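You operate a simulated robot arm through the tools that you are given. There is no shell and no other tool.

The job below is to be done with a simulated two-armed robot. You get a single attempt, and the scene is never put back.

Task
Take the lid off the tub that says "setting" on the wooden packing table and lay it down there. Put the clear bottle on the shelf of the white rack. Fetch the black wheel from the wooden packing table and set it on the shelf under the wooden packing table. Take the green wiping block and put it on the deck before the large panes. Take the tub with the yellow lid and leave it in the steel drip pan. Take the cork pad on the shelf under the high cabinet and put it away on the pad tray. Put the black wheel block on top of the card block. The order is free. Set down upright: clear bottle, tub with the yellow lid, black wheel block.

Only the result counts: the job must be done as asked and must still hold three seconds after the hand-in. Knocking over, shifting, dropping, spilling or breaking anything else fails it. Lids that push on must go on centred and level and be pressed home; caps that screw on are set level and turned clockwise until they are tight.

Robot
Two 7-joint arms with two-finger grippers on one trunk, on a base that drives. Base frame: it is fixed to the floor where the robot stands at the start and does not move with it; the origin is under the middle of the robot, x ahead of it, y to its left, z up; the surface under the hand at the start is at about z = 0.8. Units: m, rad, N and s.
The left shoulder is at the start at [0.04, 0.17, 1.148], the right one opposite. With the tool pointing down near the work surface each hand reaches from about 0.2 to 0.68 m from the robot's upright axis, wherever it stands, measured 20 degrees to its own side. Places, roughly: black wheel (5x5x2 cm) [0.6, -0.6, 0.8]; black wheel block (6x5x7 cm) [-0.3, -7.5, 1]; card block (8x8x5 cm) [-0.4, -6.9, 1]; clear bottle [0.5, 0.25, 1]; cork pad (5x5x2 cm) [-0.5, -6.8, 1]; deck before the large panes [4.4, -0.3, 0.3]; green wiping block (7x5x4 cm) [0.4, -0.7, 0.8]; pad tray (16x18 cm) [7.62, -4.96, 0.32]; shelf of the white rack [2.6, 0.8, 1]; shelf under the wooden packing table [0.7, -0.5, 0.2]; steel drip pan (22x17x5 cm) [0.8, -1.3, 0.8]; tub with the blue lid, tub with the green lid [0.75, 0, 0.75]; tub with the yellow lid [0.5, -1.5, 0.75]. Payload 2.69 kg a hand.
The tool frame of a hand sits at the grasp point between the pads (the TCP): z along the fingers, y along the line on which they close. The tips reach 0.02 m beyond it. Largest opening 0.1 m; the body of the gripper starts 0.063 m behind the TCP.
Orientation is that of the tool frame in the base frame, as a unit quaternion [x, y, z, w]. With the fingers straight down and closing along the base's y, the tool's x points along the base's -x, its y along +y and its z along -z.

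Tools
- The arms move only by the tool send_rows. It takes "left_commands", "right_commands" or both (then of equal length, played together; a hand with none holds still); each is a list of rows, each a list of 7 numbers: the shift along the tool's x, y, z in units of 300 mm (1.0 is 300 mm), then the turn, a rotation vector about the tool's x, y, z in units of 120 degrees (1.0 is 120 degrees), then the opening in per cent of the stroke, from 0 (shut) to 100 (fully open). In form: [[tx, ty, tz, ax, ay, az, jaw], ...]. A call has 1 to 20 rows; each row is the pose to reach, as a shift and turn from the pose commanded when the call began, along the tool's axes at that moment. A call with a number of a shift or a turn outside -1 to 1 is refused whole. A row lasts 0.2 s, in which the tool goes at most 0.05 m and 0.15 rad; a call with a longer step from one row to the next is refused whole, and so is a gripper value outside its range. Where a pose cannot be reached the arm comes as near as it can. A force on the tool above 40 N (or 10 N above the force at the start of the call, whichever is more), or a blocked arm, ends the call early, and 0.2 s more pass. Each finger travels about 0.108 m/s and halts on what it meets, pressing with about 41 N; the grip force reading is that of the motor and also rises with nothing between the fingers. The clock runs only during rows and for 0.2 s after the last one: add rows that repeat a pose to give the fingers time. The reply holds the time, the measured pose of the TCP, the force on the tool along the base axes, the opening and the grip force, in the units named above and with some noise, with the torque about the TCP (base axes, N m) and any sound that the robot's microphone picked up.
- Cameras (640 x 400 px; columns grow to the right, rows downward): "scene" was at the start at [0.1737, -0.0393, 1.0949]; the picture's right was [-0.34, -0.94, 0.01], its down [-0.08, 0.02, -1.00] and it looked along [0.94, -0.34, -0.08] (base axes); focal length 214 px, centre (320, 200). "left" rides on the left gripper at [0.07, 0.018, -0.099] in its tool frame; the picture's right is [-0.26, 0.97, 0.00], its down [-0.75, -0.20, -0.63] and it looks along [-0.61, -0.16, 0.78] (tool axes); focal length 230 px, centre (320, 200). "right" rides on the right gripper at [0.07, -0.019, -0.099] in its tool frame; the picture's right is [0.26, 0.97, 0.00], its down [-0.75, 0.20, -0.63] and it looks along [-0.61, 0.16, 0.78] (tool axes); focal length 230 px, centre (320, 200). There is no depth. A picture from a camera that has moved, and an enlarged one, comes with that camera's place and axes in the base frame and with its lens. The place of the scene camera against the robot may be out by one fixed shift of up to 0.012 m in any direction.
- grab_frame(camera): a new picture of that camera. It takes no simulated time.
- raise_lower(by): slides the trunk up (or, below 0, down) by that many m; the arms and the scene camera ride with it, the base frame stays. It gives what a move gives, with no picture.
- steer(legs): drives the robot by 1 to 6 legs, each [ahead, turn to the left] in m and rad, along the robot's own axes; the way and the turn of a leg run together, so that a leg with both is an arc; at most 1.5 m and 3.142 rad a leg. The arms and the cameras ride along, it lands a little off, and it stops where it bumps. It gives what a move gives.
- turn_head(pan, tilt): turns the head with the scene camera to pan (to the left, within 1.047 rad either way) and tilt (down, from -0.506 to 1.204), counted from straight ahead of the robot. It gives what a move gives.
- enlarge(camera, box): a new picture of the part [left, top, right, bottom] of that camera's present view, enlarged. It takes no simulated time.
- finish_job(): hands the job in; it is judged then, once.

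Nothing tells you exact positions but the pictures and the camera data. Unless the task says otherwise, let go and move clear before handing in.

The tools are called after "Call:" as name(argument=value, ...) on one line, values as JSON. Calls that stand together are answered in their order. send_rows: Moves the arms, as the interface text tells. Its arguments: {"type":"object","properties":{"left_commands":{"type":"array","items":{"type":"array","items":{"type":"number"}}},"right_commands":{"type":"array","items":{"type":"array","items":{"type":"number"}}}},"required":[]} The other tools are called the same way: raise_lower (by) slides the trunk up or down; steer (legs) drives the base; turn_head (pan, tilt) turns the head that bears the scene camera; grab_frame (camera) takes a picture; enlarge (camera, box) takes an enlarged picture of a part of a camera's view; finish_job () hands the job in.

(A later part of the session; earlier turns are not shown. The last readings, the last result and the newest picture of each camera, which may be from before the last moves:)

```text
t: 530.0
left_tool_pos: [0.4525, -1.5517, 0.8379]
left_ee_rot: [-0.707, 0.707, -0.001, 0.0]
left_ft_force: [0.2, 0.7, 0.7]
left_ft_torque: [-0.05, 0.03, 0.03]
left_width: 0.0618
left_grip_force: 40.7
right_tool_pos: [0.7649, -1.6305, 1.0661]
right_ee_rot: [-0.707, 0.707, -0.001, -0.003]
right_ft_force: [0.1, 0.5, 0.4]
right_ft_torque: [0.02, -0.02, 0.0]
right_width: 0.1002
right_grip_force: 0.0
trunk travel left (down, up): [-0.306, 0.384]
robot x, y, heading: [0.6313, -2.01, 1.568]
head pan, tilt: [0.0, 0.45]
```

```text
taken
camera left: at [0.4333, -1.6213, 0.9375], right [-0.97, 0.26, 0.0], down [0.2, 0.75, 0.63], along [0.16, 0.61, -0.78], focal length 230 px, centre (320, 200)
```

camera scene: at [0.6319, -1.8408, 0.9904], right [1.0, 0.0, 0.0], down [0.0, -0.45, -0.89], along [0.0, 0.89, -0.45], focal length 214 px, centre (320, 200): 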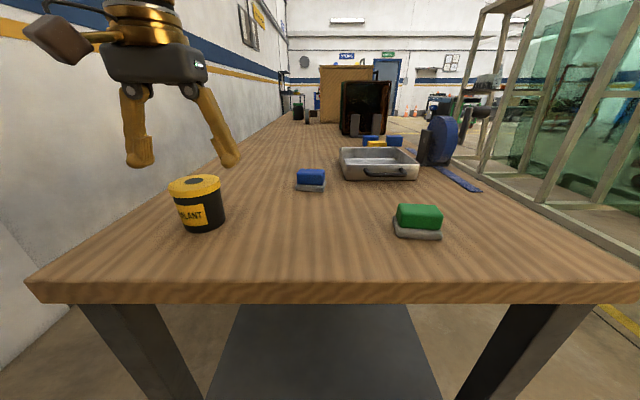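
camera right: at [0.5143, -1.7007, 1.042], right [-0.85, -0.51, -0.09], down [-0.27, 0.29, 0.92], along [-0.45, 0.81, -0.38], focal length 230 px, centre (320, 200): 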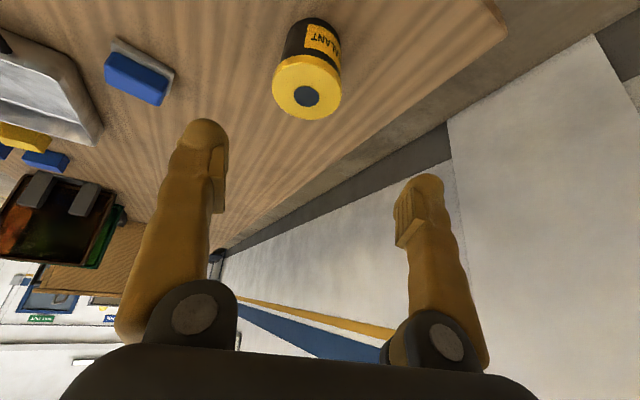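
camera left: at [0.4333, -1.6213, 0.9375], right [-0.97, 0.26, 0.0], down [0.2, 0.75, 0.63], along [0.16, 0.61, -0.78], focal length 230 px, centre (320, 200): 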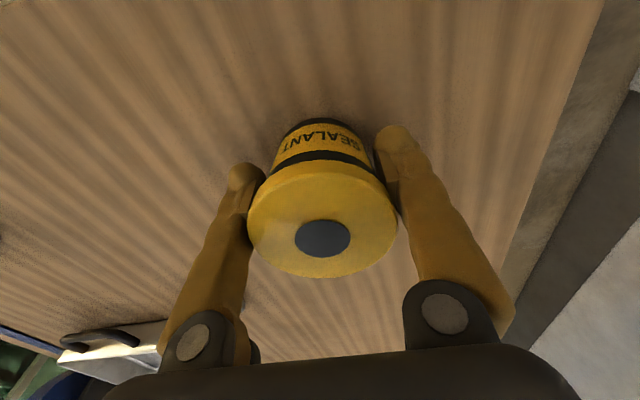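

Held. Lift and raise the trunk, then drive around to behind the table.

Call:
send_rows(left_commands=[[0, 0, -0.1, 0, 0, 0, 0], [0, 0, -0.25, 0, 0, 0, 0], [0, 0, -0.4, 0, 0, 0, 0], [0, 0, -0.55, 0, 0, 0, 0], [0, 0, -0.7, 0, 0, 0, 0], [0, 0, -0.7, 0, 0, 0, 0], [0, 0, -0.7, 0, 0, 0, 0]])

Call:
raise_lower(by=0.12)

Call:
steer(legs=[[-0.12, 0]])

Call:
steer(legs=[[0, -0.78]])

```text
t: 531.6
left_tool_pos: [0.4543, -1.551, 1.0492]
left_ee_rot: [-0.707, 0.707, -0.001, 0.002]
left_ft_force: [0.6, 0.3, -2.0]
left_ft_torque: [0.01, 0.01, 0.0]
left_width: 0.0617
left_grip_force: 41.1
right_tool_pos: [0.7638, -1.6308, 1.0652]
right_ee_rot: [0.707, -0.707, 0.001, 0.002]
right_ft_force: [0.0, 0.3, -0.2]
right_ft_torque: [-0.03, 0.01, -0.01]
right_width: 0.1
right_grip_force: 0.0
trunk travel left (down, up): [-0.306, 0.384]
robot x, y, heading: [0.6337, -2.0137, 1.565]
head pan, tilt: [0.0, 0.45]
```

```text
t: 533.1
left_tool_pos: [0.4545, -1.5506, 1.1688]
left_ee_rot: [-0.707, 0.708, -0.002, -0.001]
left_ft_force: [0.6, 0.2, -1.2]
left_ft_torque: [0.01, 0.0, 0.01]
left_width: 0.0616
left_grip_force: 41.6
right_tool_pos: [0.763, -1.6308, 1.1856]
right_ee_rot: [0.707, -0.707, 0.001, 0.003]
right_ft_force: [0.0, -0.8, 0.2]
right_ft_torque: [-0.01, 0.0, 0.03]
right_width: 0.0999
right_grip_force: 0.1
trunk travel left (down, up): [-0.426, 0.264]
robot x, y, heading: [0.6336, -2.014, 1.567]
head pan, tilt: [0.0, 0.45]
```

```text
t: 534.3
left_tool_pos: [0.455, -1.6679, 1.1702]
left_ee_rot: [-0.706, 0.708, 0.0, 0.001]
left_ft_force: [0.5, 0.1, -1.9]
left_ft_torque: [0.04, 0.02, -0.01]
left_width: 0.0617
left_grip_force: 41.2
right_tool_pos: [0.7642, -1.7486, 1.186]
right_ee_rot: [0.707, -0.707, 0.0, 0.002]
right_ft_force: [0.1, -1.4, -0.5]
right_ft_torque: [0.02, 0.0, -0.03]
right_width: 0.0999
right_grip_force: 0.1
trunk travel left (down, up): [-0.426, 0.264]
robot x, y, heading: [0.6327, -2.1284, 1.565]
head pan, tilt: [0.0, 0.45]
```

```text
t: 536.8
left_tool_pos: [0.8111, -1.6866, 1.1758]
left_ee_rot: [-0.39, 0.921, 0.003, 0.007]
left_ft_force: [0.3, 0.4, -2.4]
left_ft_torque: [-0.01, -0.01, 0.0]
left_width: 0.0619
left_grip_force: 40.7
right_tool_pos: [0.9787, -1.9604, 1.1862]
right_ee_rot: [-0.391, 0.92, 0.0, -0.002]
right_ft_force: [-0.1, 0.1, 0.7]
right_ft_torque: [-0.02, -0.01, 0.01]
right_width: 0.0996
right_grip_force: 0.1
trunk travel left (down, up): [-0.426, 0.264]
robot x, y, heading: [0.6311, -2.1241, 0.797]
head pan, tilt: [0.0, 0.45]
```

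Call:
steer(legs=[[0, -0.79]])

Call:
steer(legs=[[1.0, 0]])

```text
t: 537.5
left_tool_pos: [0.7743, -1.7341, 1.1772]
left_ee_rot: [-0.386, 0.922, 0.003, 0.003]
left_ft_force: [0.6, -1.3, -1.0]
left_ft_torque: [0.06, 0.01, -0.01]
left_width: 0.0617
left_grip_force: 40.8
right_tool_pos: [0.9383, -2.0104, 1.1613]
right_ee_rot: [-0.388, 0.92, -0.02, -0.046]
right_ft_force: [-0.3, 0.3, 0.7]
right_ft_torque: [0.1, -0.03, -0.02]
right_width: 0.0999
right_grip_force: 0.0
trunk travel left (down, up): [-0.426, 0.264]
robot x, y, heading: [0.6322, -2.1235, 0.793]
head pan, tilt: [0.0, 0.45]
stopped in leg 1: the robot was blocked; the commanded pose is now the measured one
```

```text
t: 540.0
left_tool_pos: [0.9705, -1.5079, 1.1824]
left_ee_rot: [-0.409, 0.913, 0.004, 0.015]
left_ft_force: [0.4, 2.1, -4.0]
left_ft_torque: [-0.09, 0.02, 0.01]
left_width: 0.062
left_grip_force: 41.4
right_tool_pos: [1.1487, -1.7748, 1.1674]
right_ee_rot: [-0.41, 0.911, -0.015, -0.029]
right_ft_force: [0.4, 1.5, -0.1]
right_ft_torque: [-0.06, 0.06, -0.02]
right_width: 0.1
right_grip_force: 0.1
trunk travel left (down, up): [-0.426, 0.264]
robot x, y, heading: [0.832, -1.9289, 0.857]
head pan, tilt: [0.0, 0.45]
stopped in leg 1: the robot was blocked; the commanded pose is now the measured one
```

The turn stalled and then the drive went diagonally and stopped at the table's end. Let me check, and I will no longer queue drives after turns.

Call:
turn_head(pan=0.6, tilt=0.6)

Call:
grab_frame(camera="scene")

```text
t: 541.0
left_tool_pos: [0.9563, -1.5266, 1.1929]
left_ee_rot: [-0.407, 0.913, 0.009, 0.024]
left_ft_force: [0.5, 0.0, -1.3]
left_ft_torque: [0.02, 0.0, -0.03]
left_width: 0.0617
left_grip_force: 41.3
right_tool_pos: [1.1335, -1.7935, 1.1747]
right_ee_rot: [-0.411, 0.911, -0.011, -0.019]
right_ft_force: [-0.4, 0.1, 0.6]
right_ft_torque: [0.04, 0.02, 0.01]
right_width: 0.1001
right_grip_force: 0.1
trunk travel left (down, up): [-0.426, 0.264]
robot x, y, heading: [0.8317, -1.9315, 0.856]
head pan, tilt: [0.6, 0.6]
```

```text
taken
camera scene: at [0.8938, -1.7905, 1.0985], right [0.99, -0.11, -0.01], down [-0.07, -0.57, -0.82], along [0.09, 0.82, -0.57], focal length 214 px, centre (320, 200)
```

scene: 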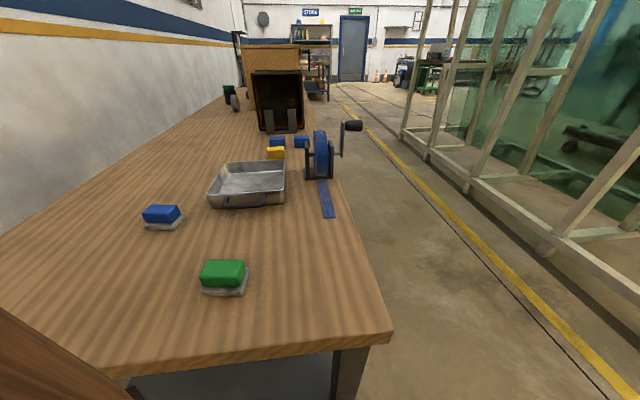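

Table items are undisturbed. Back up along the same line first.

Call:
steer(legs=[[-0.27, 0]])

Call:
send_rows(left_commands=[[-0.06, 0, 0, 0, 0.006, 0, 0], [-0.12, 0, 0, 0, 0.012, 0, 0], [-0.18, 0, 0, 0, 0.018, 0, 0], [-0.24, 0, 0, 0, 0.024, 0, 0], [-0.24, 0, 0, 0, 0.024, 0, 0], [-0.24, 0, 0, 0, 0.024, 0, 0]], right_commands=[[-0.12, 0, 0.03, 0, 0, 0, 100], [-0.24, 0, 0.06, 0, 0, 0, 100], [-0.36, 0, 0.1, 0, 0, 0, 100], [-0.48, 0, 0.1, 0, 0, 0, 100], [-0.55, 0, 0.1, 0, 0, 0, 100], [-0.55, 0, 0.1, 0, 0, 0, 100]])

```text
t: 542.9
left_tool_pos: [0.7765, -1.7318, 1.1921]
left_ee_rot: [-0.406, 0.913, 0.008, 0.025]
left_ft_force: [-0.9, -0.8, -2.1]
left_ft_torque: [0.06, 0.01, -0.02]
left_width: 0.0617
left_grip_force: 41.4
right_tool_pos: [0.9539, -1.999, 1.1753]
right_ee_rot: [-0.41, 0.912, -0.01, -0.019]
right_ft_force: [-0.4, -0.4, 0.2]
right_ft_torque: [0.07, -0.01, 0.01]
right_width: 0.1002
right_grip_force: 0.0
trunk travel left (down, up): [-0.426, 0.264]
robot x, y, heading: [0.6549, -2.1335, 0.853]
head pan, tilt: [0.6, 0.6]
```

```text
t: 544.3
left_tool_pos: [0.816, -1.6922, 1.2018]
left_ee_rot: [-0.406, 0.914, 0.002, 0.01]
left_ft_force: [0.6, 0.0, -2.1]
left_ft_torque: [0.0, 0.02, 0.01]
left_width: 0.0622
left_grip_force: 40.7
right_tool_pos: [1.0522, -1.8888, 1.1454]
right_ee_rot: [-0.409, 0.912, -0.008, -0.011]
right_ft_force: [-0.1, 0.4, 0.3]
right_ft_torque: [0.03, 0.01, 0.0]
right_width: 0.0998
right_grip_force: 0.1
trunk travel left (down, up): [-0.426, 0.264]
robot x, y, heading: [0.6536, -2.1328, 0.85]
head pan, tilt: [0.6, 0.6]
```

Call:
steer(legs=[[0, -0.85]])

```text
t: 547.0
left_tool_pos: [1.0927, -1.964, 1.2017]
left_ee_rot: [0.008, 1.0, -0.002, 0.009]
left_ft_force: [0.8, -0.9, -1.9]
left_ft_torque: [0.0, -0.04, 0.03]
left_width: 0.0621
left_grip_force: 41.4
right_tool_pos: [1.0984, -2.2723, 1.1452]
right_ee_rot: [0.004, 1.0, -0.002, -0.013]
right_ft_force: [0.4, -0.4, 0.0]
right_ft_torque: [0.02, 0.01, 0.01]
right_width: 0.1
right_grip_force: 0.0
trunk travel left (down, up): [-0.426, 0.264]
robot x, y, heading: [0.6551, -2.1296, 0.002]
head pan, tilt: [0.6, 0.6]
```

Facing +x now. Drive 1.0 m.

Call:
steer(legs=[[1.0, 0]])

Call:
steer(legs=[[0, 0.78]])

```text
t: 552.1
left_tool_pos: [2.0704, -1.9667, 1.2083]
left_ee_rot: [0.013, 1.0, -0.002, 0.018]
left_ft_force: [0.2, 0.4, -1.7]
left_ft_torque: [-0.02, -0.01, 0.03]
left_width: 0.0617
left_grip_force: 41.3
right_tool_pos: [2.0755, -2.2769, 1.1522]
right_ee_rot: [0.008, 1.0, -0.002, -0.006]
right_ft_force: [-0.3, -0.4, 0.3]
right_ft_torque: [0.01, 0.02, -0.03]
right_width: 0.1002
right_grip_force: 0.0
trunk travel left (down, up): [-0.426, 0.264]
robot x, y, heading: [1.6484, -2.1297, -0.005]
head pan, tilt: [0.6, 0.6]
```

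```text
t: 554.6
left_tool_pos: [1.8227, -1.7318, 1.215]
left_ee_rot: [-0.367, 0.93, 0.008, 0.025]
left_ft_force: [0.0, -0.1, -1.9]
left_ft_torque: [0.0, -0.01, -0.01]
left_width: 0.0618
left_grip_force: 40.5
right_tool_pos: [2.042, -1.9491, 1.1588]
right_ee_rot: [-0.371, 0.928, -0.002, 0.003]
right_ft_force: [0.1, -0.1, 0.1]
right_ft_torque: [0.01, -0.01, -0.01]
right_width: 0.1002
right_grip_force: 0.0
trunk travel left (down, up): [-0.426, 0.264]
robot x, y, heading: [1.6515, -2.1293, 0.767]
head pan, tilt: [0.6, 0.6]
```

Call:
steer(legs=[[0, 0.805]])

```text
t: 557.2
left_tool_pos: [1.479, -1.7539, 1.2128]
left_ee_rot: [-0.705, 0.708, 0.014, 0.016]
left_ft_force: [-0.3, -0.8, -2.4]
left_ft_torque: [0.05, -0.01, 0.01]
left_width: 0.062
left_grip_force: 40.9
right_tool_pos: [1.7874, -1.7422, 1.1654]
right_ee_rot: [0.709, -0.705, -0.006, -0.01]
right_ft_force: [-0.4, -0.1, -0.1]
right_ft_torque: [0.0, 0.03, -0.01]
right_width: 0.0999
right_grip_force: 0.0
trunk travel left (down, up): [-0.426, 0.264]
robot x, y, heading: [1.655, -2.1308, 1.585]
head pan, tilt: [0.6, 0.6]
```

Call:
steer(legs=[[0.97, 0]])

Call:
send_rows(left_commands=[[-0.08, 0, 0, 0, 0.004, 0, 0], [-0.16, 0, 0, 0, 0.008, 0, 0], [-0.24, 0, 0, 0, 0.012, 0, 0], [-0.3, 0, 0, 0, 0.016, 0, 0], [-0.3, 0, 0, 0, 0.016, 0, 0]], right_commands=[[-0.06, 0, 0, 0, 0, 0, 100], [-0.12, 0, 0, 0, 0, 0, 100], [-0.18, 0, 0, 0, 0, 0, 100], [-0.24, 0, 0, 0, 0, 0, 100], [-0.24, 0, 0, 0, 0, 0, 100]])

Call:
steer(legs=[[0, 0.78]])

```text
t: 557.9
left_tool_pos: [1.477, -1.8115, 1.1826]
left_ee_rot: [-0.704, 0.709, -0.023, -0.022]
left_ft_force: [0.9, -0.2, -2.0]
left_ft_torque: [0.01, -0.04, 0.02]
left_width: 0.0618
left_grip_force: 41.3
right_tool_pos: [1.7858, -1.7988, 1.1536]
right_ee_rot: [0.709, -0.705, 0.011, 0.004]
right_ft_force: [-1.3, 0.2, 0.2]
right_ft_torque: [0.08, -0.04, 0.0]
right_width: 0.1001
right_grip_force: 0.0
trunk travel left (down, up): [-0.426, 0.264]
robot x, y, heading: [1.6619, -2.1302, 1.584]
head pan, tilt: [0.6, 0.6]
stopped in leg 1: the robot was blocked; the commanded pose is now the measured one
```

```text
t: 559.1
left_tool_pos: [1.4797, -1.7171, 1.2029]
left_ee_rot: [-0.704, 0.71, -0.011, -0.011]
left_ft_force: [-1.1, -0.2, -2.1]
left_ft_torque: [0.01, -0.01, -0.01]
left_width: 0.0619
left_grip_force: 41.0
right_tool_pos: [1.7866, -1.7226, 1.1751]
right_ee_rot: [0.709, -0.705, -0.012, -0.018]
right_ft_force: [-0.4, -0.5, 0.0]
right_ft_torque: [-0.01, 0.01, -0.03]
right_width: 0.0999
right_grip_force: 0.2
trunk travel left (down, up): [-0.426, 0.264]
robot x, y, heading: [1.6566, -2.1281, 1.586]
head pan, tilt: [0.6, 0.6]
```

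```text
t: 561.6
left_tool_pos: [1.2413, -1.9592, 1.2017]
left_ee_rot: [0.921, -0.389, 0.016, 0.006]
left_ft_force: [0.2, 0.0, -2.1]
left_ft_torque: [-0.01, -0.05, 0.0]
left_width: 0.0619
left_grip_force: 41.0
right_tool_pos: [1.4623, -1.747, 1.1742]
right_ee_rot: [0.923, -0.384, -0.017, -0.012]
right_ft_force: [-0.7, 0.5, -0.1]
right_ft_torque: [0.02, -0.02, 0.0]
right_width: 0.0998
right_grip_force: 0.0
trunk travel left (down, up): [-0.426, 0.264]
robot x, y, heading: [1.6603, -2.1256, 2.363]
head pan, tilt: [0.6, 0.6]
```

The drive stalled and the turn ran; I'll turn back and drive step by step.

Call:
steer(legs=[[0, -0.785]])

```text
t: 564.2
left_tool_pos: [1.4859, -1.7307, 1.2076]
left_ee_rot: [-0.699, 0.715, -0.006, -0.007]
left_ft_force: [0.8, -0.5, -0.8]
left_ft_torque: [0.0, 0.02, -0.01]
left_width: 0.0621
left_grip_force: 40.8
right_tool_pos: [1.7917, -1.7392, 1.1806]
right_ee_rot: [-0.704, 0.71, 0.017, 0.023]
right_ft_force: [0.6, 0.1, 0.2]
right_ft_torque: [-0.01, 0.02, 0.0]
right_width: 0.1
right_grip_force: 0.0
trunk travel left (down, up): [-0.426, 0.264]
robot x, y, heading: [1.6505, -2.1272, 1.569]
head pan, tilt: [0.6, 0.6]
```

Call:
steer(legs=[[0.97, 0]])

```text
t: 569.3
left_tool_pos: [1.4672, -0.7671, 1.2128]
left_ee_rot: [-0.706, 0.708, 0.0, -0.001]
left_ft_force: [-0.1, -0.4, -2.5]
left_ft_torque: [0.0, 0.04, -0.01]
left_width: 0.0617
left_grip_force: 40.9
right_tool_pos: [1.7739, -0.7687, 1.1801]
right_ee_rot: [0.711, -0.703, -0.014, -0.021]
right_ft_force: [0.9, 0.1, 0.6]
right_ft_torque: [0.0, -0.04, -0.02]
right_width: 0.0999
right_grip_force: 0.0
trunk travel left (down, up): [-0.426, 0.264]
robot x, y, heading: [1.6448, -1.1404, 1.596]
head pan, tilt: [0.6, 0.6]
```

Call:
steer(legs=[[0, 0.77]])

```text
t: 570.2
left_tool_pos: [1.4581, -0.8328, 1.1918]
left_ee_rot: [0.715, -0.698, 0.035, 0.022]
left_ft_force: [-0.8, 0.3, -3.1]
left_ft_torque: [-0.01, -0.02, 0.0]
left_width: 0.0618
left_grip_force: 40.7
right_tool_pos: [1.7609, -0.8258, 1.1613]
right_ee_rot: [0.728, -0.685, 0.007, 0.013]
right_ft_force: [0.3, 0.1, -0.4]
right_ft_torque: [0.0, -0.02, 0.03]
right_width: 0.1
right_grip_force: 0.1
trunk travel left (down, up): [-0.426, 0.264]
robot x, y, heading: [1.6451, -1.1414, 1.629]
head pan, tilt: [0.6, 0.6]
stopped in leg 1: the robot was blocked; the commanded pose is now the measured one
```

Call:
send_rows(left_commands=[[-0.12, 0, 0.02, 0, -0.01, 0, 0], [-0.24, 0, 0.04, 0, -0.02, 0, 0], [-0.36, 0, 0.06, 0, -0.02, 0, 0], [-0.48, 0, 0.06, 0, -0.02, 0, 0], [-0.48, 0, 0.06, 0, -0.02, 0, 0], [-0.48, 0, 0.06, 0, -0.02, 0, 0]], right_commands=[[-0.12, 0, 0.02, 0, 0, 0, 100], [-0.24, 0, 0.04, 0, 0, 0, 100], [-0.36, 0, 0.06, 0, 0, 0, 100], [-0.48, 0, 0.06, 0, 0, 0, 100], [-0.48, 0, 0.06, 0, 0, 0, 100], [-0.48, 0, 0.06, 0, 0, 0, 100]])

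Call:
steer(legs=[[0, 0.76]])

```text
t: 571.6
left_tool_pos: [1.4529, -0.688, 1.1901]
left_ee_rot: [0.716, -0.698, -0.002, -0.013]
left_ft_force: [0.3, 0.9, -1.9]
left_ft_torque: [-0.05, 0.01, 0.0]
left_width: 0.0621
left_grip_force: 40.7
right_tool_pos: [1.7515, -0.6769, 1.1632]
right_ee_rot: [0.729, -0.685, -0.013, -0.008]
right_ft_force: [1.2, 0.0, 0.0]
right_ft_torque: [-0.04, -0.03, -0.04]
right_width: 0.1002
right_grip_force: 0.1
trunk travel left (down, up): [-0.426, 0.264]
robot x, y, heading: [1.6459, -1.1419, 1.628]
head pan, tilt: [0.6, 0.6]
```

```text
t: 574.0
left_tool_pos: [1.1903, -0.9524, 1.1909]
left_ee_rot: [0.926, -0.376, -0.007, -0.012]
left_ft_force: [0.3, -0.4, -1.8]
left_ft_torque: [0.03, 0.01, 0.0]
left_width: 0.062
left_grip_force: 41.1
right_tool_pos: [1.3983, -0.7353, 1.1659]
right_ee_rot: [0.933, -0.36, -0.017, -0.002]
right_ft_force: [0.0, 0.5, -0.2]
right_ft_torque: [-0.01, -0.05, 0.01]
right_width: 0.1001
right_grip_force: 0.1
trunk travel left (down, up): [-0.426, 0.264]
robot x, y, heading: [1.6456, -1.1373, 2.402]
head pan, tilt: [0.6, 0.6]
```

Call:
steer(legs=[[0, 0.74]])

Call:
turn_head(pan=0.0, tilt=0.5)

Call:
grab_frame(camera="scene")

```text
t: 576.5
left_tool_pos: [1.2026, -1.3092, 1.1975]
left_ee_rot: [1.0, -0.015, -0.019, -0.008]
left_ft_force: [0.5, 0.0, -2.1]
left_ft_torque: [0.01, -0.02, 0.01]
left_width: 0.062
left_grip_force: 40.7
right_tool_pos: [1.2087, -1.0111, 1.1717]
right_ee_rot: [1.0, 0.003, -0.025, 0.003]
right_ft_force: [-1.2, -0.3, -0.7]
right_ft_torque: [0.01, -0.01, -0.03]
right_width: 0.1001
right_grip_force: 0.0
trunk travel left (down, up): [-0.426, 0.264]
robot x, y, heading: [1.6434, -1.1345, 3.149]
head pan, tilt: [0.6, 0.6]
```

```text
t: 577.5
left_tool_pos: [1.2204, -1.308, 1.2035]
left_ee_rot: [1.0, -0.016, -0.026, -0.008]
left_ft_force: [0.0, 0.4, -2.1]
left_ft_torque: [0.03, -0.02, -0.01]
left_width: 0.0621
left_grip_force: 40.5
right_tool_pos: [1.2253, -1.0107, 1.1778]
right_ee_rot: [0.999, 0.002, -0.032, 0.004]
right_ft_force: [-0.9, 0.7, 0.5]
right_ft_torque: [0.01, -0.03, 0.01]
right_width: 0.0998
right_grip_force: 0.1
trunk travel left (down, up): [-0.426, 0.264]
robot x, y, heading: [1.6449, -1.1349, 3.148]
head pan, tilt: [0.0, 0.499]
```

```text
taken
camera scene: at [1.4647, -1.1432, 1.1057], right [0.0, 1.0, 0.0], down [0.49, 0.0, -0.87], along [-0.87, 0.0, -0.49], focal length 214 px, centre (320, 200)
```

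scene: 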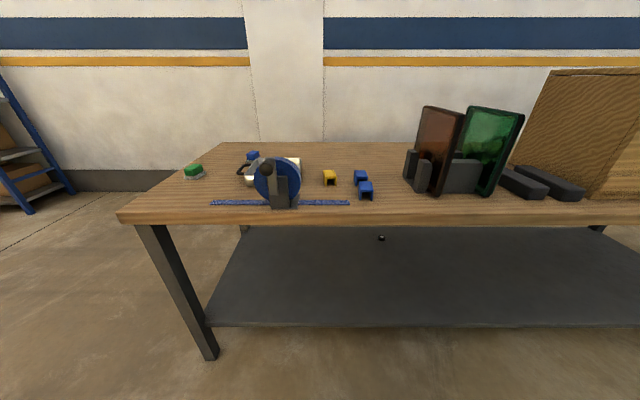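

Facing the table from behind; the blue reel stands in front of the pan (top ≈0.95). Drive 0.28 m closer at this height.

Call:
steer(legs=[[0.28, 0]])

Call:
grab_frame(camera="left")

Call:
grab_frame(camera="scene")

```text
t: 579.4
left_tool_pos: [0.9385, -1.3138, 1.2038]
left_ee_rot: [1.0, -0.011, -0.026, -0.007]
left_ft_force: [-1.0, 0.2, -2.3]
left_ft_torque: [0.01, -0.01, -0.01]
left_width: 0.0618
left_grip_force: 41.3
right_tool_pos: [0.94, -1.0148, 1.1781]
right_ee_rot: [0.999, 0.007, -0.033, 0.005]
right_ft_force: [-0.7, -0.1, -0.5]
right_ft_torque: [-0.01, 0.0, -0.02]
right_width: 0.1001
right_grip_force: 0.1
trunk travel left (down, up): [-0.426, 0.264]
robot x, y, heading: [1.364, -1.1352, -3.134]
head pan, tilt: [0.0, 0.499]
```

```text
taken
camera left: at [1.0123, -1.3348, 1.298], right [-0.28, -0.96, 0.0], down [-0.71, 0.21, 0.67], along [-0.64, 0.19, -0.74], focal length 230 px, centre (320, 200)
```

left: 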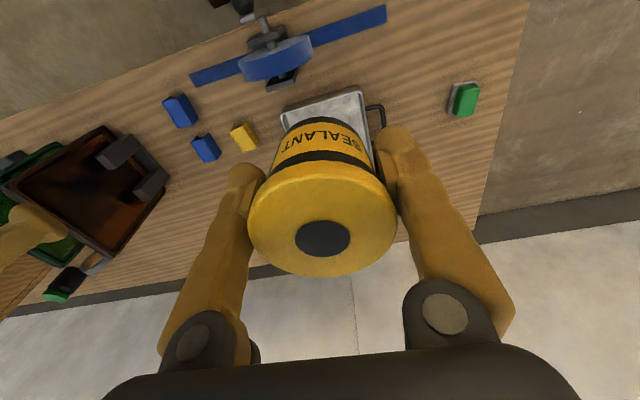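

```text
taken
camera scene: at [1.1812, -1.1454, 1.1056], right [-0.01, 1.0, 0.0], down [0.49, 0.0, -0.87], along [-0.87, -0.01, -0.49], focal length 214 px, centre (320, 200)
```

scene: 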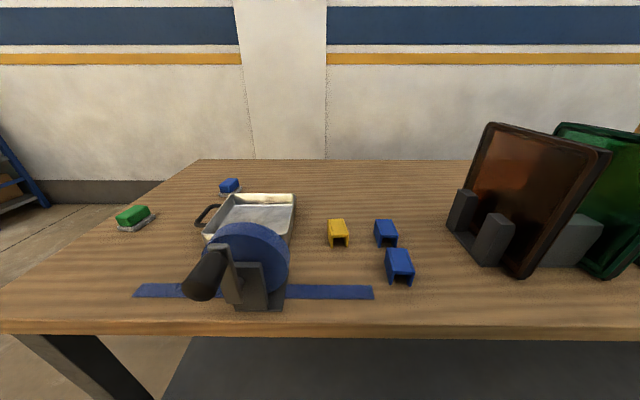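

Pan centre is about (0.785, -1.287). Move the tub over it at height and level the hand.

Call:
send_rows(left_commands=[[-0.1, -0.016, 0.005, -0.0013, 0.005, -0.002, 0], [-0.2, -0.03, 0.01, -0.0027, 0.01, -0.004, 0], [-0.3, -0.045, 0.016, -0.004, 0.015, -0.006, 0], [-0.4, -0.06, 0.02, -0.0054, 0.02, -0.008, 0], [-0.513, -0.078, 0.028, -0.0067, 0.0248, -0.0105, 0], [-0.513, -0.078, 0.028, -0.0067, 0.0248, -0.0105, 0], [-0.513, -0.078, 0.028, -0.0067, 0.0248, -0.0105, 0]])

Call:
grab_frame(camera="left")

Call:
grab_frame(camera="scene")

```text
t: 581.0
left_tool_pos: [0.826, -1.2833, 1.2285]
left_ee_rot: [1.0, -0.002, -0.02, -0.001]
left_ft_force: [1.5, -0.3, -1.2]
left_ft_torque: [-0.02, 0.1, 0.0]
left_width: 0.0618
left_grip_force: 41.0
right_tool_pos: [0.9841, -1.0138, 1.1933]
right_ee_rot: [0.999, 0.007, -0.051, 0.002]
right_ft_force: [2.1, 0.1, -0.9]
right_ft_torque: [0.0, 0.1, 0.02]
right_width: 0.0997
right_grip_force: 0.1
trunk travel left (down, up): [-0.426, 0.264]
robot x, y, heading: [1.3626, -1.1382, -3.132]
head pan, tilt: [0.0, 0.499]
stopped in row 7 (left hand): the arm was blocked; the commanded pose is now the measured one
```

```text
taken
camera left: at [0.8993, -1.3013, 1.3239], right [-0.26, -0.97, 0.01], down [-0.73, 0.2, 0.66], along [-0.64, 0.16, -0.75], focal length 230 px, centre (320, 200)
```

left: 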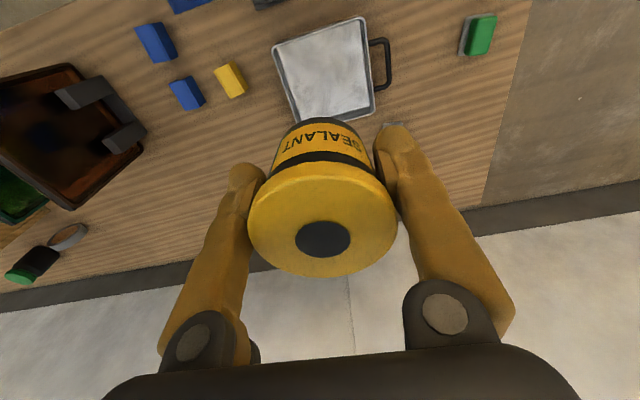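

```text
taken
camera scene: at [1.1862, -1.1451, 1.1066], right [-0.01, 1.0, 0.0], down [0.49, 0.0, -0.87], along [-0.87, -0.01, -0.49], focal length 214 px, centre (320, 200)
```

scene: 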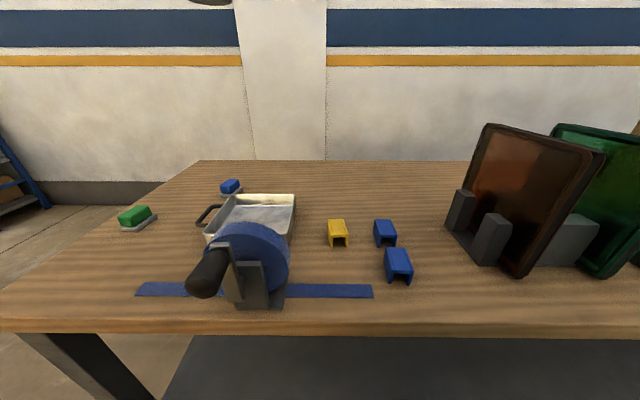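

Too high to reach that far; lower the trunk, then move over the pan centre (0.78, -1.29).

Call:
raise_lower(by=-0.15)

Call:
send_rows(left_commands=[[-0.05, 0.01, 0.02, 0, 0.006, 0, 0], [-0.1, 0.02, 0.04, 0, 0.012, 0, 0], [-0.15, 0.023, 0.06, 0, 0.018, 0, 0], [-0.15, 0.023, 0.06, 0, 0.018, 0, 0], [-0.15, 0.023, 0.06, 0, 0.018, 0, 0]])

Call:
grab_frame(camera="left")

```text
t: 582.7
left_tool_pos: [0.8211, -1.2832, 1.0746]
left_ee_rot: [1.0, -0.001, -0.016, -0.001]
left_ft_force: [-0.3, 1.3, -2.9]
left_ft_torque: [-0.03, 0.04, 0.0]
left_width: 0.0615
left_grip_force: 41.2
right_tool_pos: [0.9796, -1.0138, 1.0419]
right_ee_rot: [0.999, 0.007, -0.049, 0.003]
right_ft_force: [-0.1, 0.3, 1.3]
right_ft_torque: [-0.01, 0.01, -0.03]
right_width: 0.1001
right_grip_force: 0.0
trunk travel left (down, up): [-0.276, 0.414]
robot x, y, heading: [1.3632, -1.1353, -3.133]
head pan, tilt: [0.0, 0.499]
```

```text
t: 583.7
left_tool_pos: [0.7887, -1.2886, 1.0744]
left_ee_rot: [1.0, 0.0, -0.007, -0.001]
left_ft_force: [2.2, 0.3, -2.5]
left_ft_torque: [-0.01, 0.1, -0.01]
left_width: 0.0619
left_grip_force: 41.4
right_tool_pos: [1.0014, -1.0142, 1.0327]
right_ee_rot: [0.999, 0.007, -0.035, 0.002]
right_ft_force: [-0.1, -0.6, -0.1]
right_ft_torque: [0.0, 0.1, 0.03]
right_width: 0.1001
right_grip_force: 0.1
trunk travel left (down, up): [-0.276, 0.414]
robot x, y, heading: [1.3652, -1.1338, -3.133]
head pan, tilt: [0.0, 0.499]
stopped in row 4 (left hand): the arm was blocked; the commanded pose is now the measured one
```

```text
taken
camera left: at [0.8598, -1.3067, 1.1726], right [-0.26, -0.97, 0.0], down [-0.74, 0.2, 0.64], along [-0.62, 0.16, -0.77], focal length 230 px, centre (320, 200)
```

left: 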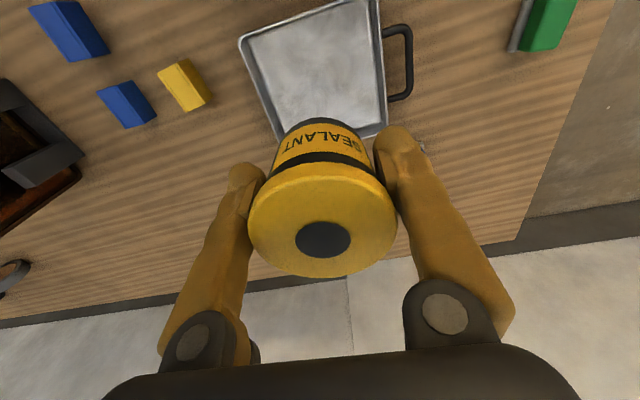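

Well positioned over the pan. Lower into the pan.

Call:
send_rows(left_commands=[[0, 0, 0.12, 0, 0.002, 0, 0], [0, 0, 0.26, 0, 0.004, 0, 0], [-0.01, 0, 0.4, 0, 0.006, 0, 0], [-0.015, 0, 0.54, 0, 0.006, 0, 0], [-0.015, 0, 0.66, 0, 0.006, 0, 0], [-0.015, 0, 0.72, 0, 0.006, 0, 0], [-0.015, 0, 0.72, 0, 0.006, 0, 0], [-0.015, 0, 0.72, 0, 0.006, 0, 0]])

Call:
grab_frame(camera="left")

Call:
grab_frame(camera="scene")

```text
t: 584.0
left_tool_pos: [0.8043, -1.2887, 1.0701]
left_ee_rot: [1.0, -0.002, -0.014, 0.0]
left_ft_force: [1.3, -0.2, -1.8]
left_ft_torque: [-0.02, 0.1, 0.0]
left_width: 0.0617
left_grip_force: 40.9
right_tool_pos: [1.0189, -1.0124, 1.0198]
right_ee_rot: [1.0, 0.007, -0.013, 0.003]
right_ft_force: [0.7, 1.0, 0.6]
right_ft_torque: [0.0, 0.12, 0.0]
right_width: 0.1
right_grip_force: 0.0
trunk travel left (down, up): [-0.276, 0.414]
robot x, y, heading: [1.3628, -1.1381, -3.131]
head pan, tilt: [0.0, 0.499]
stopped in row 1 (left hand): the arm was blocked; the commanded pose is now the measured one
```

```text
taken
camera left: at [0.8767, -1.3064, 1.1666], right [-0.26, -0.97, 0.01], down [-0.73, 0.2, 0.65], along [-0.63, 0.16, -0.76], focal length 230 px, centre (320, 200)
```

left: 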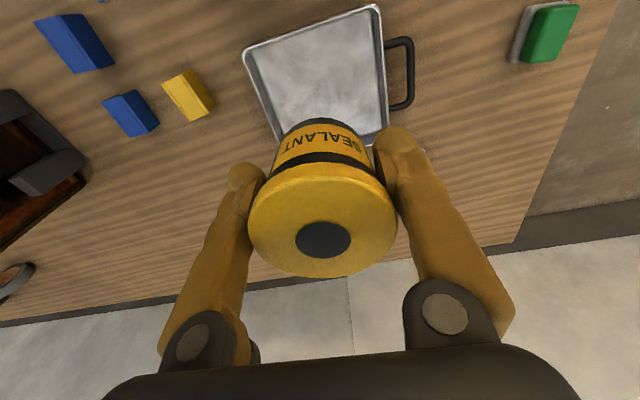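

```text
taken
camera scene: at [1.1884, -1.1448, 0.9566], right [-0.01, 1.0, 0.0], down [0.49, 0.0, -0.87], along [-0.87, -0.01, -0.49], focal length 214 px, centre (320, 200)
```

scene: 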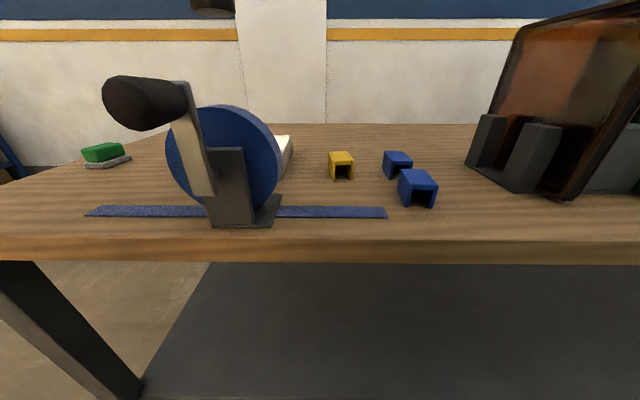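

The arm stalls near its limit; move the robot 5 cm closer.

Call:
steer(legs=[[0.05, 0]])

```text
t: 585.0
left_tool_pos: [0.7402, -1.2883, 1.0618]
left_ee_rot: [1.0, -0.002, -0.007, 0.0]
left_ft_force: [-1.8, -0.5, -2.8]
left_ft_torque: [0.0, -0.1, 0.0]
left_width: 0.0618
left_grip_force: 40.7
right_tool_pos: [0.958, -1.0129, 1.0173]
right_ee_rot: [1.0, 0.006, -0.012, 0.003]
right_ft_force: [-1.1, 0.5, -0.7]
right_ft_torque: [-0.01, -0.07, -0.02]
right_width: 0.0997
right_grip_force: 0.0
trunk travel left (down, up): [-0.276, 0.414]
robot x, y, heading: [1.3121, -1.1396, -3.136]
head pan, tilt: [0.0, 0.499]
```

Call:
send_rows(left_commands=[[0.04, 0, 0.05, 0, 0.002, 0, 0], [0.08, 0, 0.15, 0, 0.003, 0, 0], [0.1, 0, 0.28, 0, 0.003, 0, 0], [0.1, 0, 0.42, 0, 0.003, 0, 0], [0.1, 0, 0.55, 0, 0.003, 0, 0], [0.1, 0, 0.62, 0, 0.003, 0, 0], [0.1, 0, 0.62, 0, 0.003, 0, 0], [0.1, 0, 0.62, 0, 0.003, 0, 0]])

Call:
grab_frame(camera="left")

Call:
grab_frame(camera="scene")

```text
t: 586.8
left_tool_pos: [0.7878, -1.2873, 0.8886]
left_ee_rot: [1.0, -0.002, -0.015, -0.001]
left_ft_force: [-0.1, 0.4, -1.4]
left_ft_torque: [-0.01, 0.02, 0.03]
left_width: 0.0618
left_grip_force: 41.5
right_tool_pos: [0.9775, -1.0141, 1.0078]
right_ee_rot: [1.0, 0.006, 0.006, 0.003]
right_ft_force: [0.3, 0.6, -0.2]
right_ft_torque: [0.01, 0.01, -0.02]
right_width: 0.0999
right_grip_force: 0.0
trunk travel left (down, up): [-0.276, 0.414]
robot x, y, heading: [1.3135, -1.1387, -3.134]
head pan, tilt: [0.0, 0.499]
```

```text
taken
camera left: at [0.8594, -1.3071, 0.9844], right [-0.26, -0.97, 0.01], down [-0.73, 0.2, 0.65], along [-0.63, 0.16, -0.76], focal length 230 px, centre (320, 200)
```

left: 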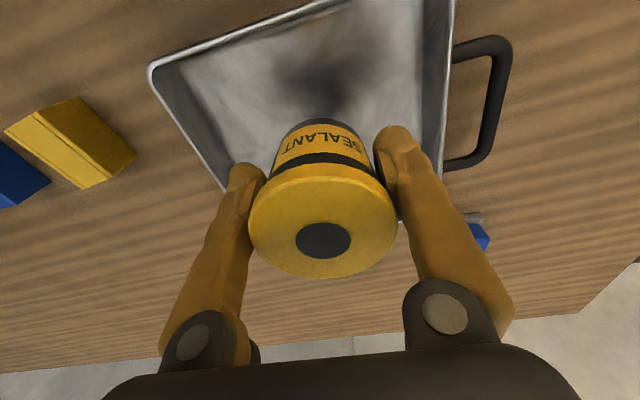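

```text
taken
camera scene: at [1.1335, -1.1454, 0.9559], right [-0.01, 1.0, 0.0], down [0.49, 0.0, -0.87], along [-0.87, -0.01, -0.49], focal length 214 px, centre (320, 200)
```

scene: 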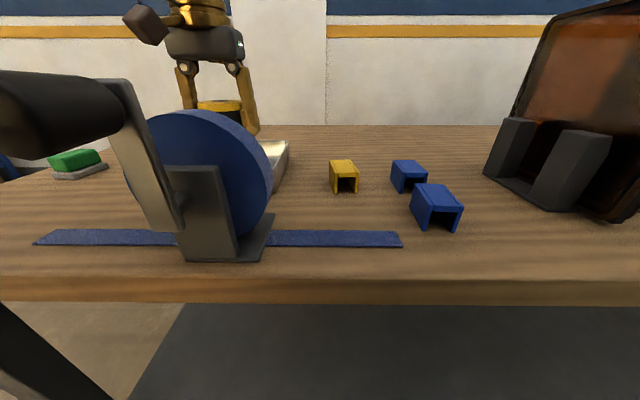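

Call:
send_rows(left_commands=[[-0.01, 0, 0.05, 0, 0.007, 0, 0], [-0.015, 0, 0.1, 0, 0.007, 0, 0], [-0.015, 0, 0.12, 0, 0.007, 0, 0], [-0.015, 0, 0.12, 0, 0.007, 0, 0], [-0.015, 0, 0.12, 0, 0.007, 0, 0]])

Call:
send_rows(left_commands=[[0, 0, 0.014, 0, 0, 0, 0], [0, 0, 0.014, 0, 0, 0, 0], [0, 0, 0.014, 0, 0, 0, 0]])

Call:
send_rows(left_commands=[[0, 0, 0.014, 0, 0, 0, 0], [0, 0, 0.014, 0, 0, 0, 0], [0, 0, 0.014, 0, 0, 0, 0]])

```text
t: 588.0
left_tool_pos: [0.781, -1.2899, 0.851]
left_ee_rot: [1.0, -0.002, -0.008, 0.0]
left_ft_force: [0.1, 0.2, -1.0]
left_ft_torque: [-0.01, -0.01, 0.05]
left_width: 0.0614
left_grip_force: 41.7
right_tool_pos: [0.9795, -1.0147, 1.0076]
right_ee_rot: [1.0, 0.006, 0.006, 0.002]
right_ft_force: [-0.7, -0.2, 0.8]
right_ft_torque: [-0.03, 0.01, -0.03]
right_width: 0.1001
right_grip_force: 0.2
trunk travel left (down, up): [-0.276, 0.414]
robot x, y, heading: [1.3119, -1.131, -3.134]
head pan, tilt: [0.0, 0.499]
```

```text
t: 588.8
left_tool_pos: [0.7812, -1.2877, 0.846]
left_ee_rot: [1.0, -0.002, -0.008, 0.0]
left_ft_force: [-0.1, -0.2, -2.0]
left_ft_torque: [-0.01, 0.0, 0.02]
left_width: 0.0618
left_grip_force: 40.7
right_tool_pos: [0.9801, -1.0139, 1.0076]
right_ee_rot: [1.0, 0.006, 0.007, 0.002]
right_ft_force: [-0.1, -0.9, 0.4]
right_ft_torque: [0.0, -0.02, 0.02]
right_width: 0.1002
right_grip_force: 0.1
trunk travel left (down, up): [-0.276, 0.414]
robot x, y, heading: [1.3132, -1.1354, -3.136]
head pan, tilt: [0.0, 0.499]
```

```text
t: 589.6
left_tool_pos: [0.7814, -1.2888, 0.8428]
left_ee_rot: [1.0, -0.002, -0.008, 0.0]
left_ft_force: [-0.1, -0.6, 10.8]
left_ft_torque: [0.0, 0.1, 0.03]
left_width: 0.0619
left_grip_force: 40.8
right_tool_pos: [0.9804, -1.0134, 1.0089]
right_ee_rot: [1.0, 0.006, 0.007, 0.003]
right_ft_force: [0.4, 0.2, 0.1]
right_ft_torque: [0.01, -0.02, 0.01]
right_width: 0.1
right_grip_force: 0.1
trunk travel left (down, up): [-0.276, 0.414]
robot x, y, heading: [1.3105, -1.1352, -3.137]
head pan, tilt: [0.0, 0.499]
```

Contact with the pan floor. Release and lift straight up.

Call:
send_rows(left_commands=[[0, 0, -0.005, 0, 0, 0, 64], [0, 0, -0.005, 0, 0, 0, 70], [0, 0, -0.005, 0, 0, 0, 78], [0, 0, -0.005, 0, 0, 0, 84], [0, 0, -0.005, 0, 0, 0, 84]])

Call:
grab_frame(camera="left")

Call:
send_rows(left_commands=[[0, 0, -0.06, 0, 0, 0, 84], [0, 0, -0.16, 0, 0, 0, 84], [0, 0, -0.3, 0, 0, 0, 84], [0, 0, -0.45, 0, 0, 0, 84], [0, 0, -0.6, 0, 0, 0, 90], [0, 0, -0.75, 0, 0, 0, 95], [0, 0, -0.75, 0, 0, 0, 95]])

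Call:
grab_frame(camera="left")

```text
t: 590.8
left_tool_pos: [0.7805, -1.2887, 0.8444]
left_ee_rot: [1.0, -0.002, -0.007, 0.0]
left_ft_force: [-0.5, 0.8, -0.2]
left_ft_torque: [-0.02, 0.03, -0.01]
left_width: 0.0841
left_grip_force: 0.1
right_tool_pos: [0.9798, -1.0141, 1.0066]
right_ee_rot: [1.0, 0.006, 0.006, 0.002]
right_ft_force: [-0.2, -0.3, 0.2]
right_ft_torque: [-0.02, -0.03, -0.02]
right_width: 0.1
right_grip_force: 0.1
trunk travel left (down, up): [-0.276, 0.414]
robot x, y, heading: [1.312, -1.1368, -3.135]
head pan, tilt: [0.0, 0.499]
```

```text
taken
camera left: at [0.8522, -1.3071, 0.9409], right [-0.26, -0.97, 0.0], down [-0.74, 0.2, 0.64], along [-0.62, 0.16, -0.77], focal length 230 px, centre (320, 200)
```

left: 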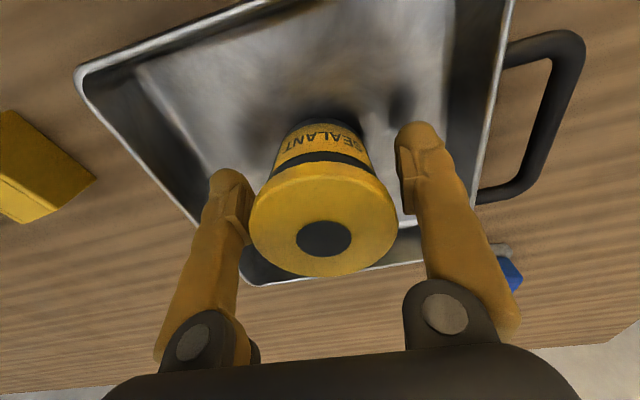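

```text
t: 592.4
left_tool_pos: [0.7817, -1.2884, 1.0692]
left_ee_rot: [1.0, -0.001, -0.007, 0.0]
left_ft_force: [-0.2, 0.6, 0.0]
left_ft_torque: [-0.01, -0.03, -0.02]
left_width: 0.0952
left_grip_force: 0.1
right_tool_pos: [0.9783, -1.0128, 1.0078]
right_ee_rot: [1.0, 0.007, 0.006, 0.002]
right_ft_force: [0.1, -0.4, 0.7]
right_ft_torque: [-0.02, 0.01, 0.0]
right_width: 0.1001
right_grip_force: 0.0
trunk travel left (down, up): [-0.276, 0.414]
robot x, y, heading: [1.3093, -1.1322, -3.136]
head pan, tilt: [0.0, 0.499]
```

```text
taken
camera left: at [0.8516, -1.3071, 1.1664], right [-0.26, -0.97, 0.0], down [-0.74, 0.2, 0.64], along [-0.62, 0.16, -0.77], focal length 230 px, centre (320, 200)
```

left: 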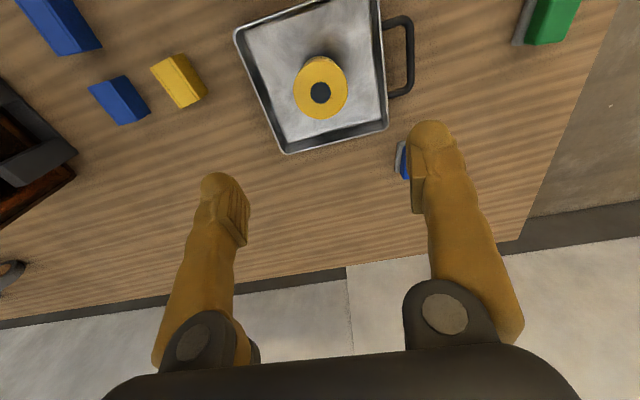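

The yellow-lidded tub stands upright in the drip pan. Raise, back off, and head for the far area (y≈-7).

Call:
raise_lower(by=0.15)

Call:
steer(legs=[[-0.4, 0]])

Call:
send_rows(right_commands=[[-0.1, 0, 0, 0, 0, 0, 100], [-0.2, 0, 0, 0, 0, 0, 100], [-0.3, 0, 0, 0, 0, 0, 100], [-0.4, 0, 0, 0, 0, 0, 100], [-0.4, 0, 0, 0, 0, 0, 100]])

Call:
grab_frame(camera="scene")

```text
t: 594.1
left_tool_pos: [0.78, -1.2885, 1.2184]
left_ee_rot: [1.0, -0.002, -0.007, 0.0]
left_ft_force: [1.0, 0.7, 0.4]
left_ft_torque: [0.01, 0.02, 0.0]
left_width: 0.0949
left_grip_force: 0.1
right_tool_pos: [0.9794, -1.0133, 1.156]
right_ee_rot: [1.0, 0.006, 0.009, 0.002]
right_ft_force: [0.3, 0.1, 0.3]
right_ft_torque: [-0.04, -0.01, -0.03]
right_width: 0.1001
right_grip_force: 0.0
trunk travel left (down, up): [-0.426, 0.264]
robot x, y, heading: [1.3099, -1.1357, -3.138]
head pan, tilt: [0.0, 0.499]
```

```text
t: 595.5
left_tool_pos: [0.887, -1.2896, 1.2014]
left_ee_rot: [1.0, 0.001, 0.009, 0.001]
left_ft_force: [-2.3, 0.3, -3.7]
left_ft_torque: [0.04, -0.33, -0.01]
left_width: 0.0951
left_grip_force: 0.0
right_tool_pos: [1.0825, -1.0123, 1.1598]
right_ee_rot: [1.0, 0.007, -0.002, 0.002]
right_ft_force: [-3.1, 0.0, -1.5]
right_ft_torque: [-0.05, -0.3, -0.02]
right_width: 0.0998
right_grip_force: 0.1
trunk travel left (down, up): [-0.426, 0.264]
robot x, y, heading: [1.445, -1.1335, -3.132]
head pan, tilt: [0.0, 0.499]
stopped in leg 1: the robot was blocked; the commanded pose is now the measured one
```

```text
t: 596.7
left_tool_pos: [0.9423, -1.2885, 1.229]
left_ee_rot: [1.0, 0.0, -0.018, 0.001]
left_ft_force: [-0.4, -0.2, 1.2]
left_ft_torque: [-0.02, -0.02, 0.0]
left_width: 0.0949
left_grip_force: 0.0
right_tool_pos: [1.0171, -1.0154, 1.1838]
right_ee_rot: [1.0, 0.009, -0.027, 0.002]
right_ft_force: [0.1, 0.1, 1.9]
right_ft_torque: [0.0, -0.08, -0.01]
right_width: 0.1
right_grip_force: 0.1
trunk travel left (down, up): [-0.426, 0.264]
robot x, y, heading: [1.4479, -1.1374, -3.132]
head pan, tilt: [0.0, 0.499]
```

```text
taken
camera scene: at [1.2926, -1.1443, 1.1099], right [-0.01, 1.0, 0.0], down [0.47, 0.0, -0.88], along [-0.88, -0.01, -0.47], focal length 214 px, centre (320, 200)
```

scene: 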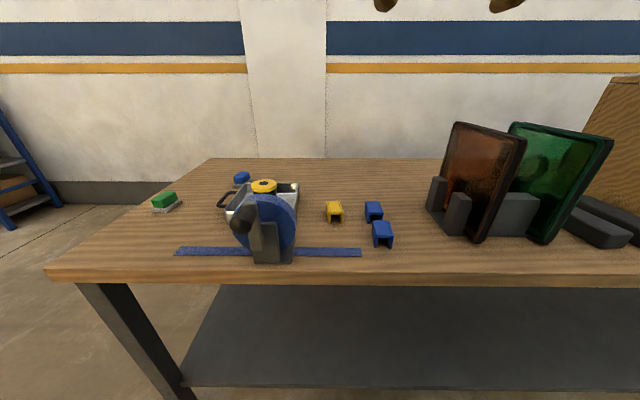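

Call:
steer(legs=[[-0.25, 0]])

```text
t: 598.6
left_tool_pos: [1.1595, -1.2867, 1.2107]
left_ee_rot: [1.0, -0.001, 0.0, 0.001]
left_ft_force: [1.5, 0.3, -1.5]
left_ft_torque: [-0.01, 0.15, 0.01]
left_width: 0.0952
left_grip_force: 0.1
right_tool_pos: [1.2353, -1.0128, 1.1693]
right_ee_rot: [1.0, 0.007, -0.01, 0.002]
right_ft_force: [3.1, 0.5, -0.8]
right_ft_torque: [-0.03, 0.21, 0.0]
right_width: 0.0999
right_grip_force: 0.0
trunk travel left (down, up): [-0.426, 0.264]
robot x, y, heading: [1.7016, -1.1329, -3.135]
head pan, tilt: [0.0, 0.499]
```

Call:
steer(legs=[[0, 0.79]])

```text
t: 601.1
left_tool_pos: [1.4295, -1.6118, 1.2169]
left_ee_rot: [0.927, 0.375, -0.005, 0.003]
left_ft_force: [0.0, -0.3, 0.1]
left_ft_torque: [0.0, 0.04, 0.0]
left_width: 0.0951
left_grip_force: 0.0
right_tool_pos: [1.2929, -1.363, 1.1738]
right_ee_rot: [0.924, 0.381, -0.015, 0.007]
right_ft_force: [0.0, -0.5, 0.0]
right_ft_torque: [0.05, -0.01, -0.02]
right_width: 0.1
right_grip_force: 0.0
trunk travel left (down, up): [-0.426, 0.264]
robot x, y, heading: [1.6935, -1.1264, -2.369]
head pan, tilt: [0.0, 0.499]
```

Call:
steer(legs=[[0, 0.86]])

Call:
turn_head(pan=0.0, tilt=0.15)

Call:
grab_frame(camera="scene")

```text
t: 603.8
left_tool_pos: [1.895, -1.623, 1.2259]
left_ee_rot: [0.683, 0.731, -0.008, 0.012]
left_ft_force: [0.5, -0.6, -0.8]
left_ft_torque: [-0.01, -0.02, 0.0]
left_width: 0.0947
left_grip_force: 0.0
right_tool_pos: [1.6147, -1.5688, 1.1791]
right_ee_rot: [0.677, 0.736, -0.015, 0.018]
right_ft_force: [0.6, -0.2, -0.6]
right_ft_torque: [-0.01, 0.0, -0.03]
right_width: 0.0998
right_grip_force: 0.1
trunk travel left (down, up): [-0.426, 0.264]
robot x, y, heading: [1.6884, -1.1261, -1.494]
head pan, tilt: [0.0, 0.499]
```

```text
t: 604.6
left_tool_pos: [1.8939, -1.6053, 1.233]
left_ee_rot: [0.683, 0.73, -0.014, 0.017]
left_ft_force: [0.1, 0.4, 0.0]
left_ft_torque: [0.01, 0.0, 0.0]
left_width: 0.0953
left_grip_force: 0.1
right_tool_pos: [1.6133, -1.5515, 1.1862]
right_ee_rot: [0.677, 0.736, -0.02, 0.024]
right_ft_force: [0.4, -0.6, -0.5]
right_ft_torque: [0.02, -0.04, 0.0]
right_width: 0.1
right_grip_force: 0.0
trunk travel left (down, up): [-0.426, 0.264]
robot x, y, heading: [1.6881, -1.1241, -1.489]
head pan, tilt: [0.0, 0.15]
```

```text
taken
camera scene: at [1.7022, -1.3159, 1.1382], right [-1.0, -0.08, 0.0], down [-0.01, 0.17, -0.99], along [0.08, -0.98, -0.17], focal length 214 px, centre (320, 200)
```

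scene: 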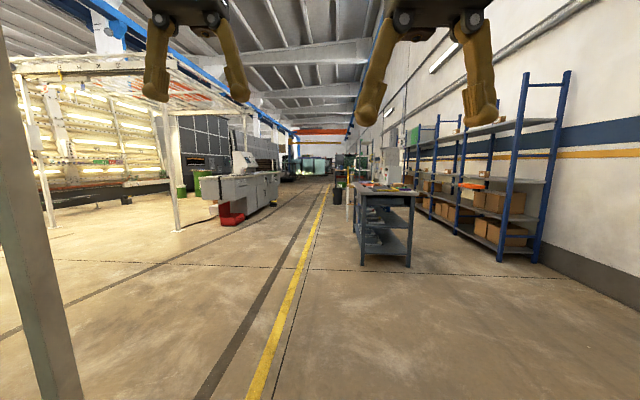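

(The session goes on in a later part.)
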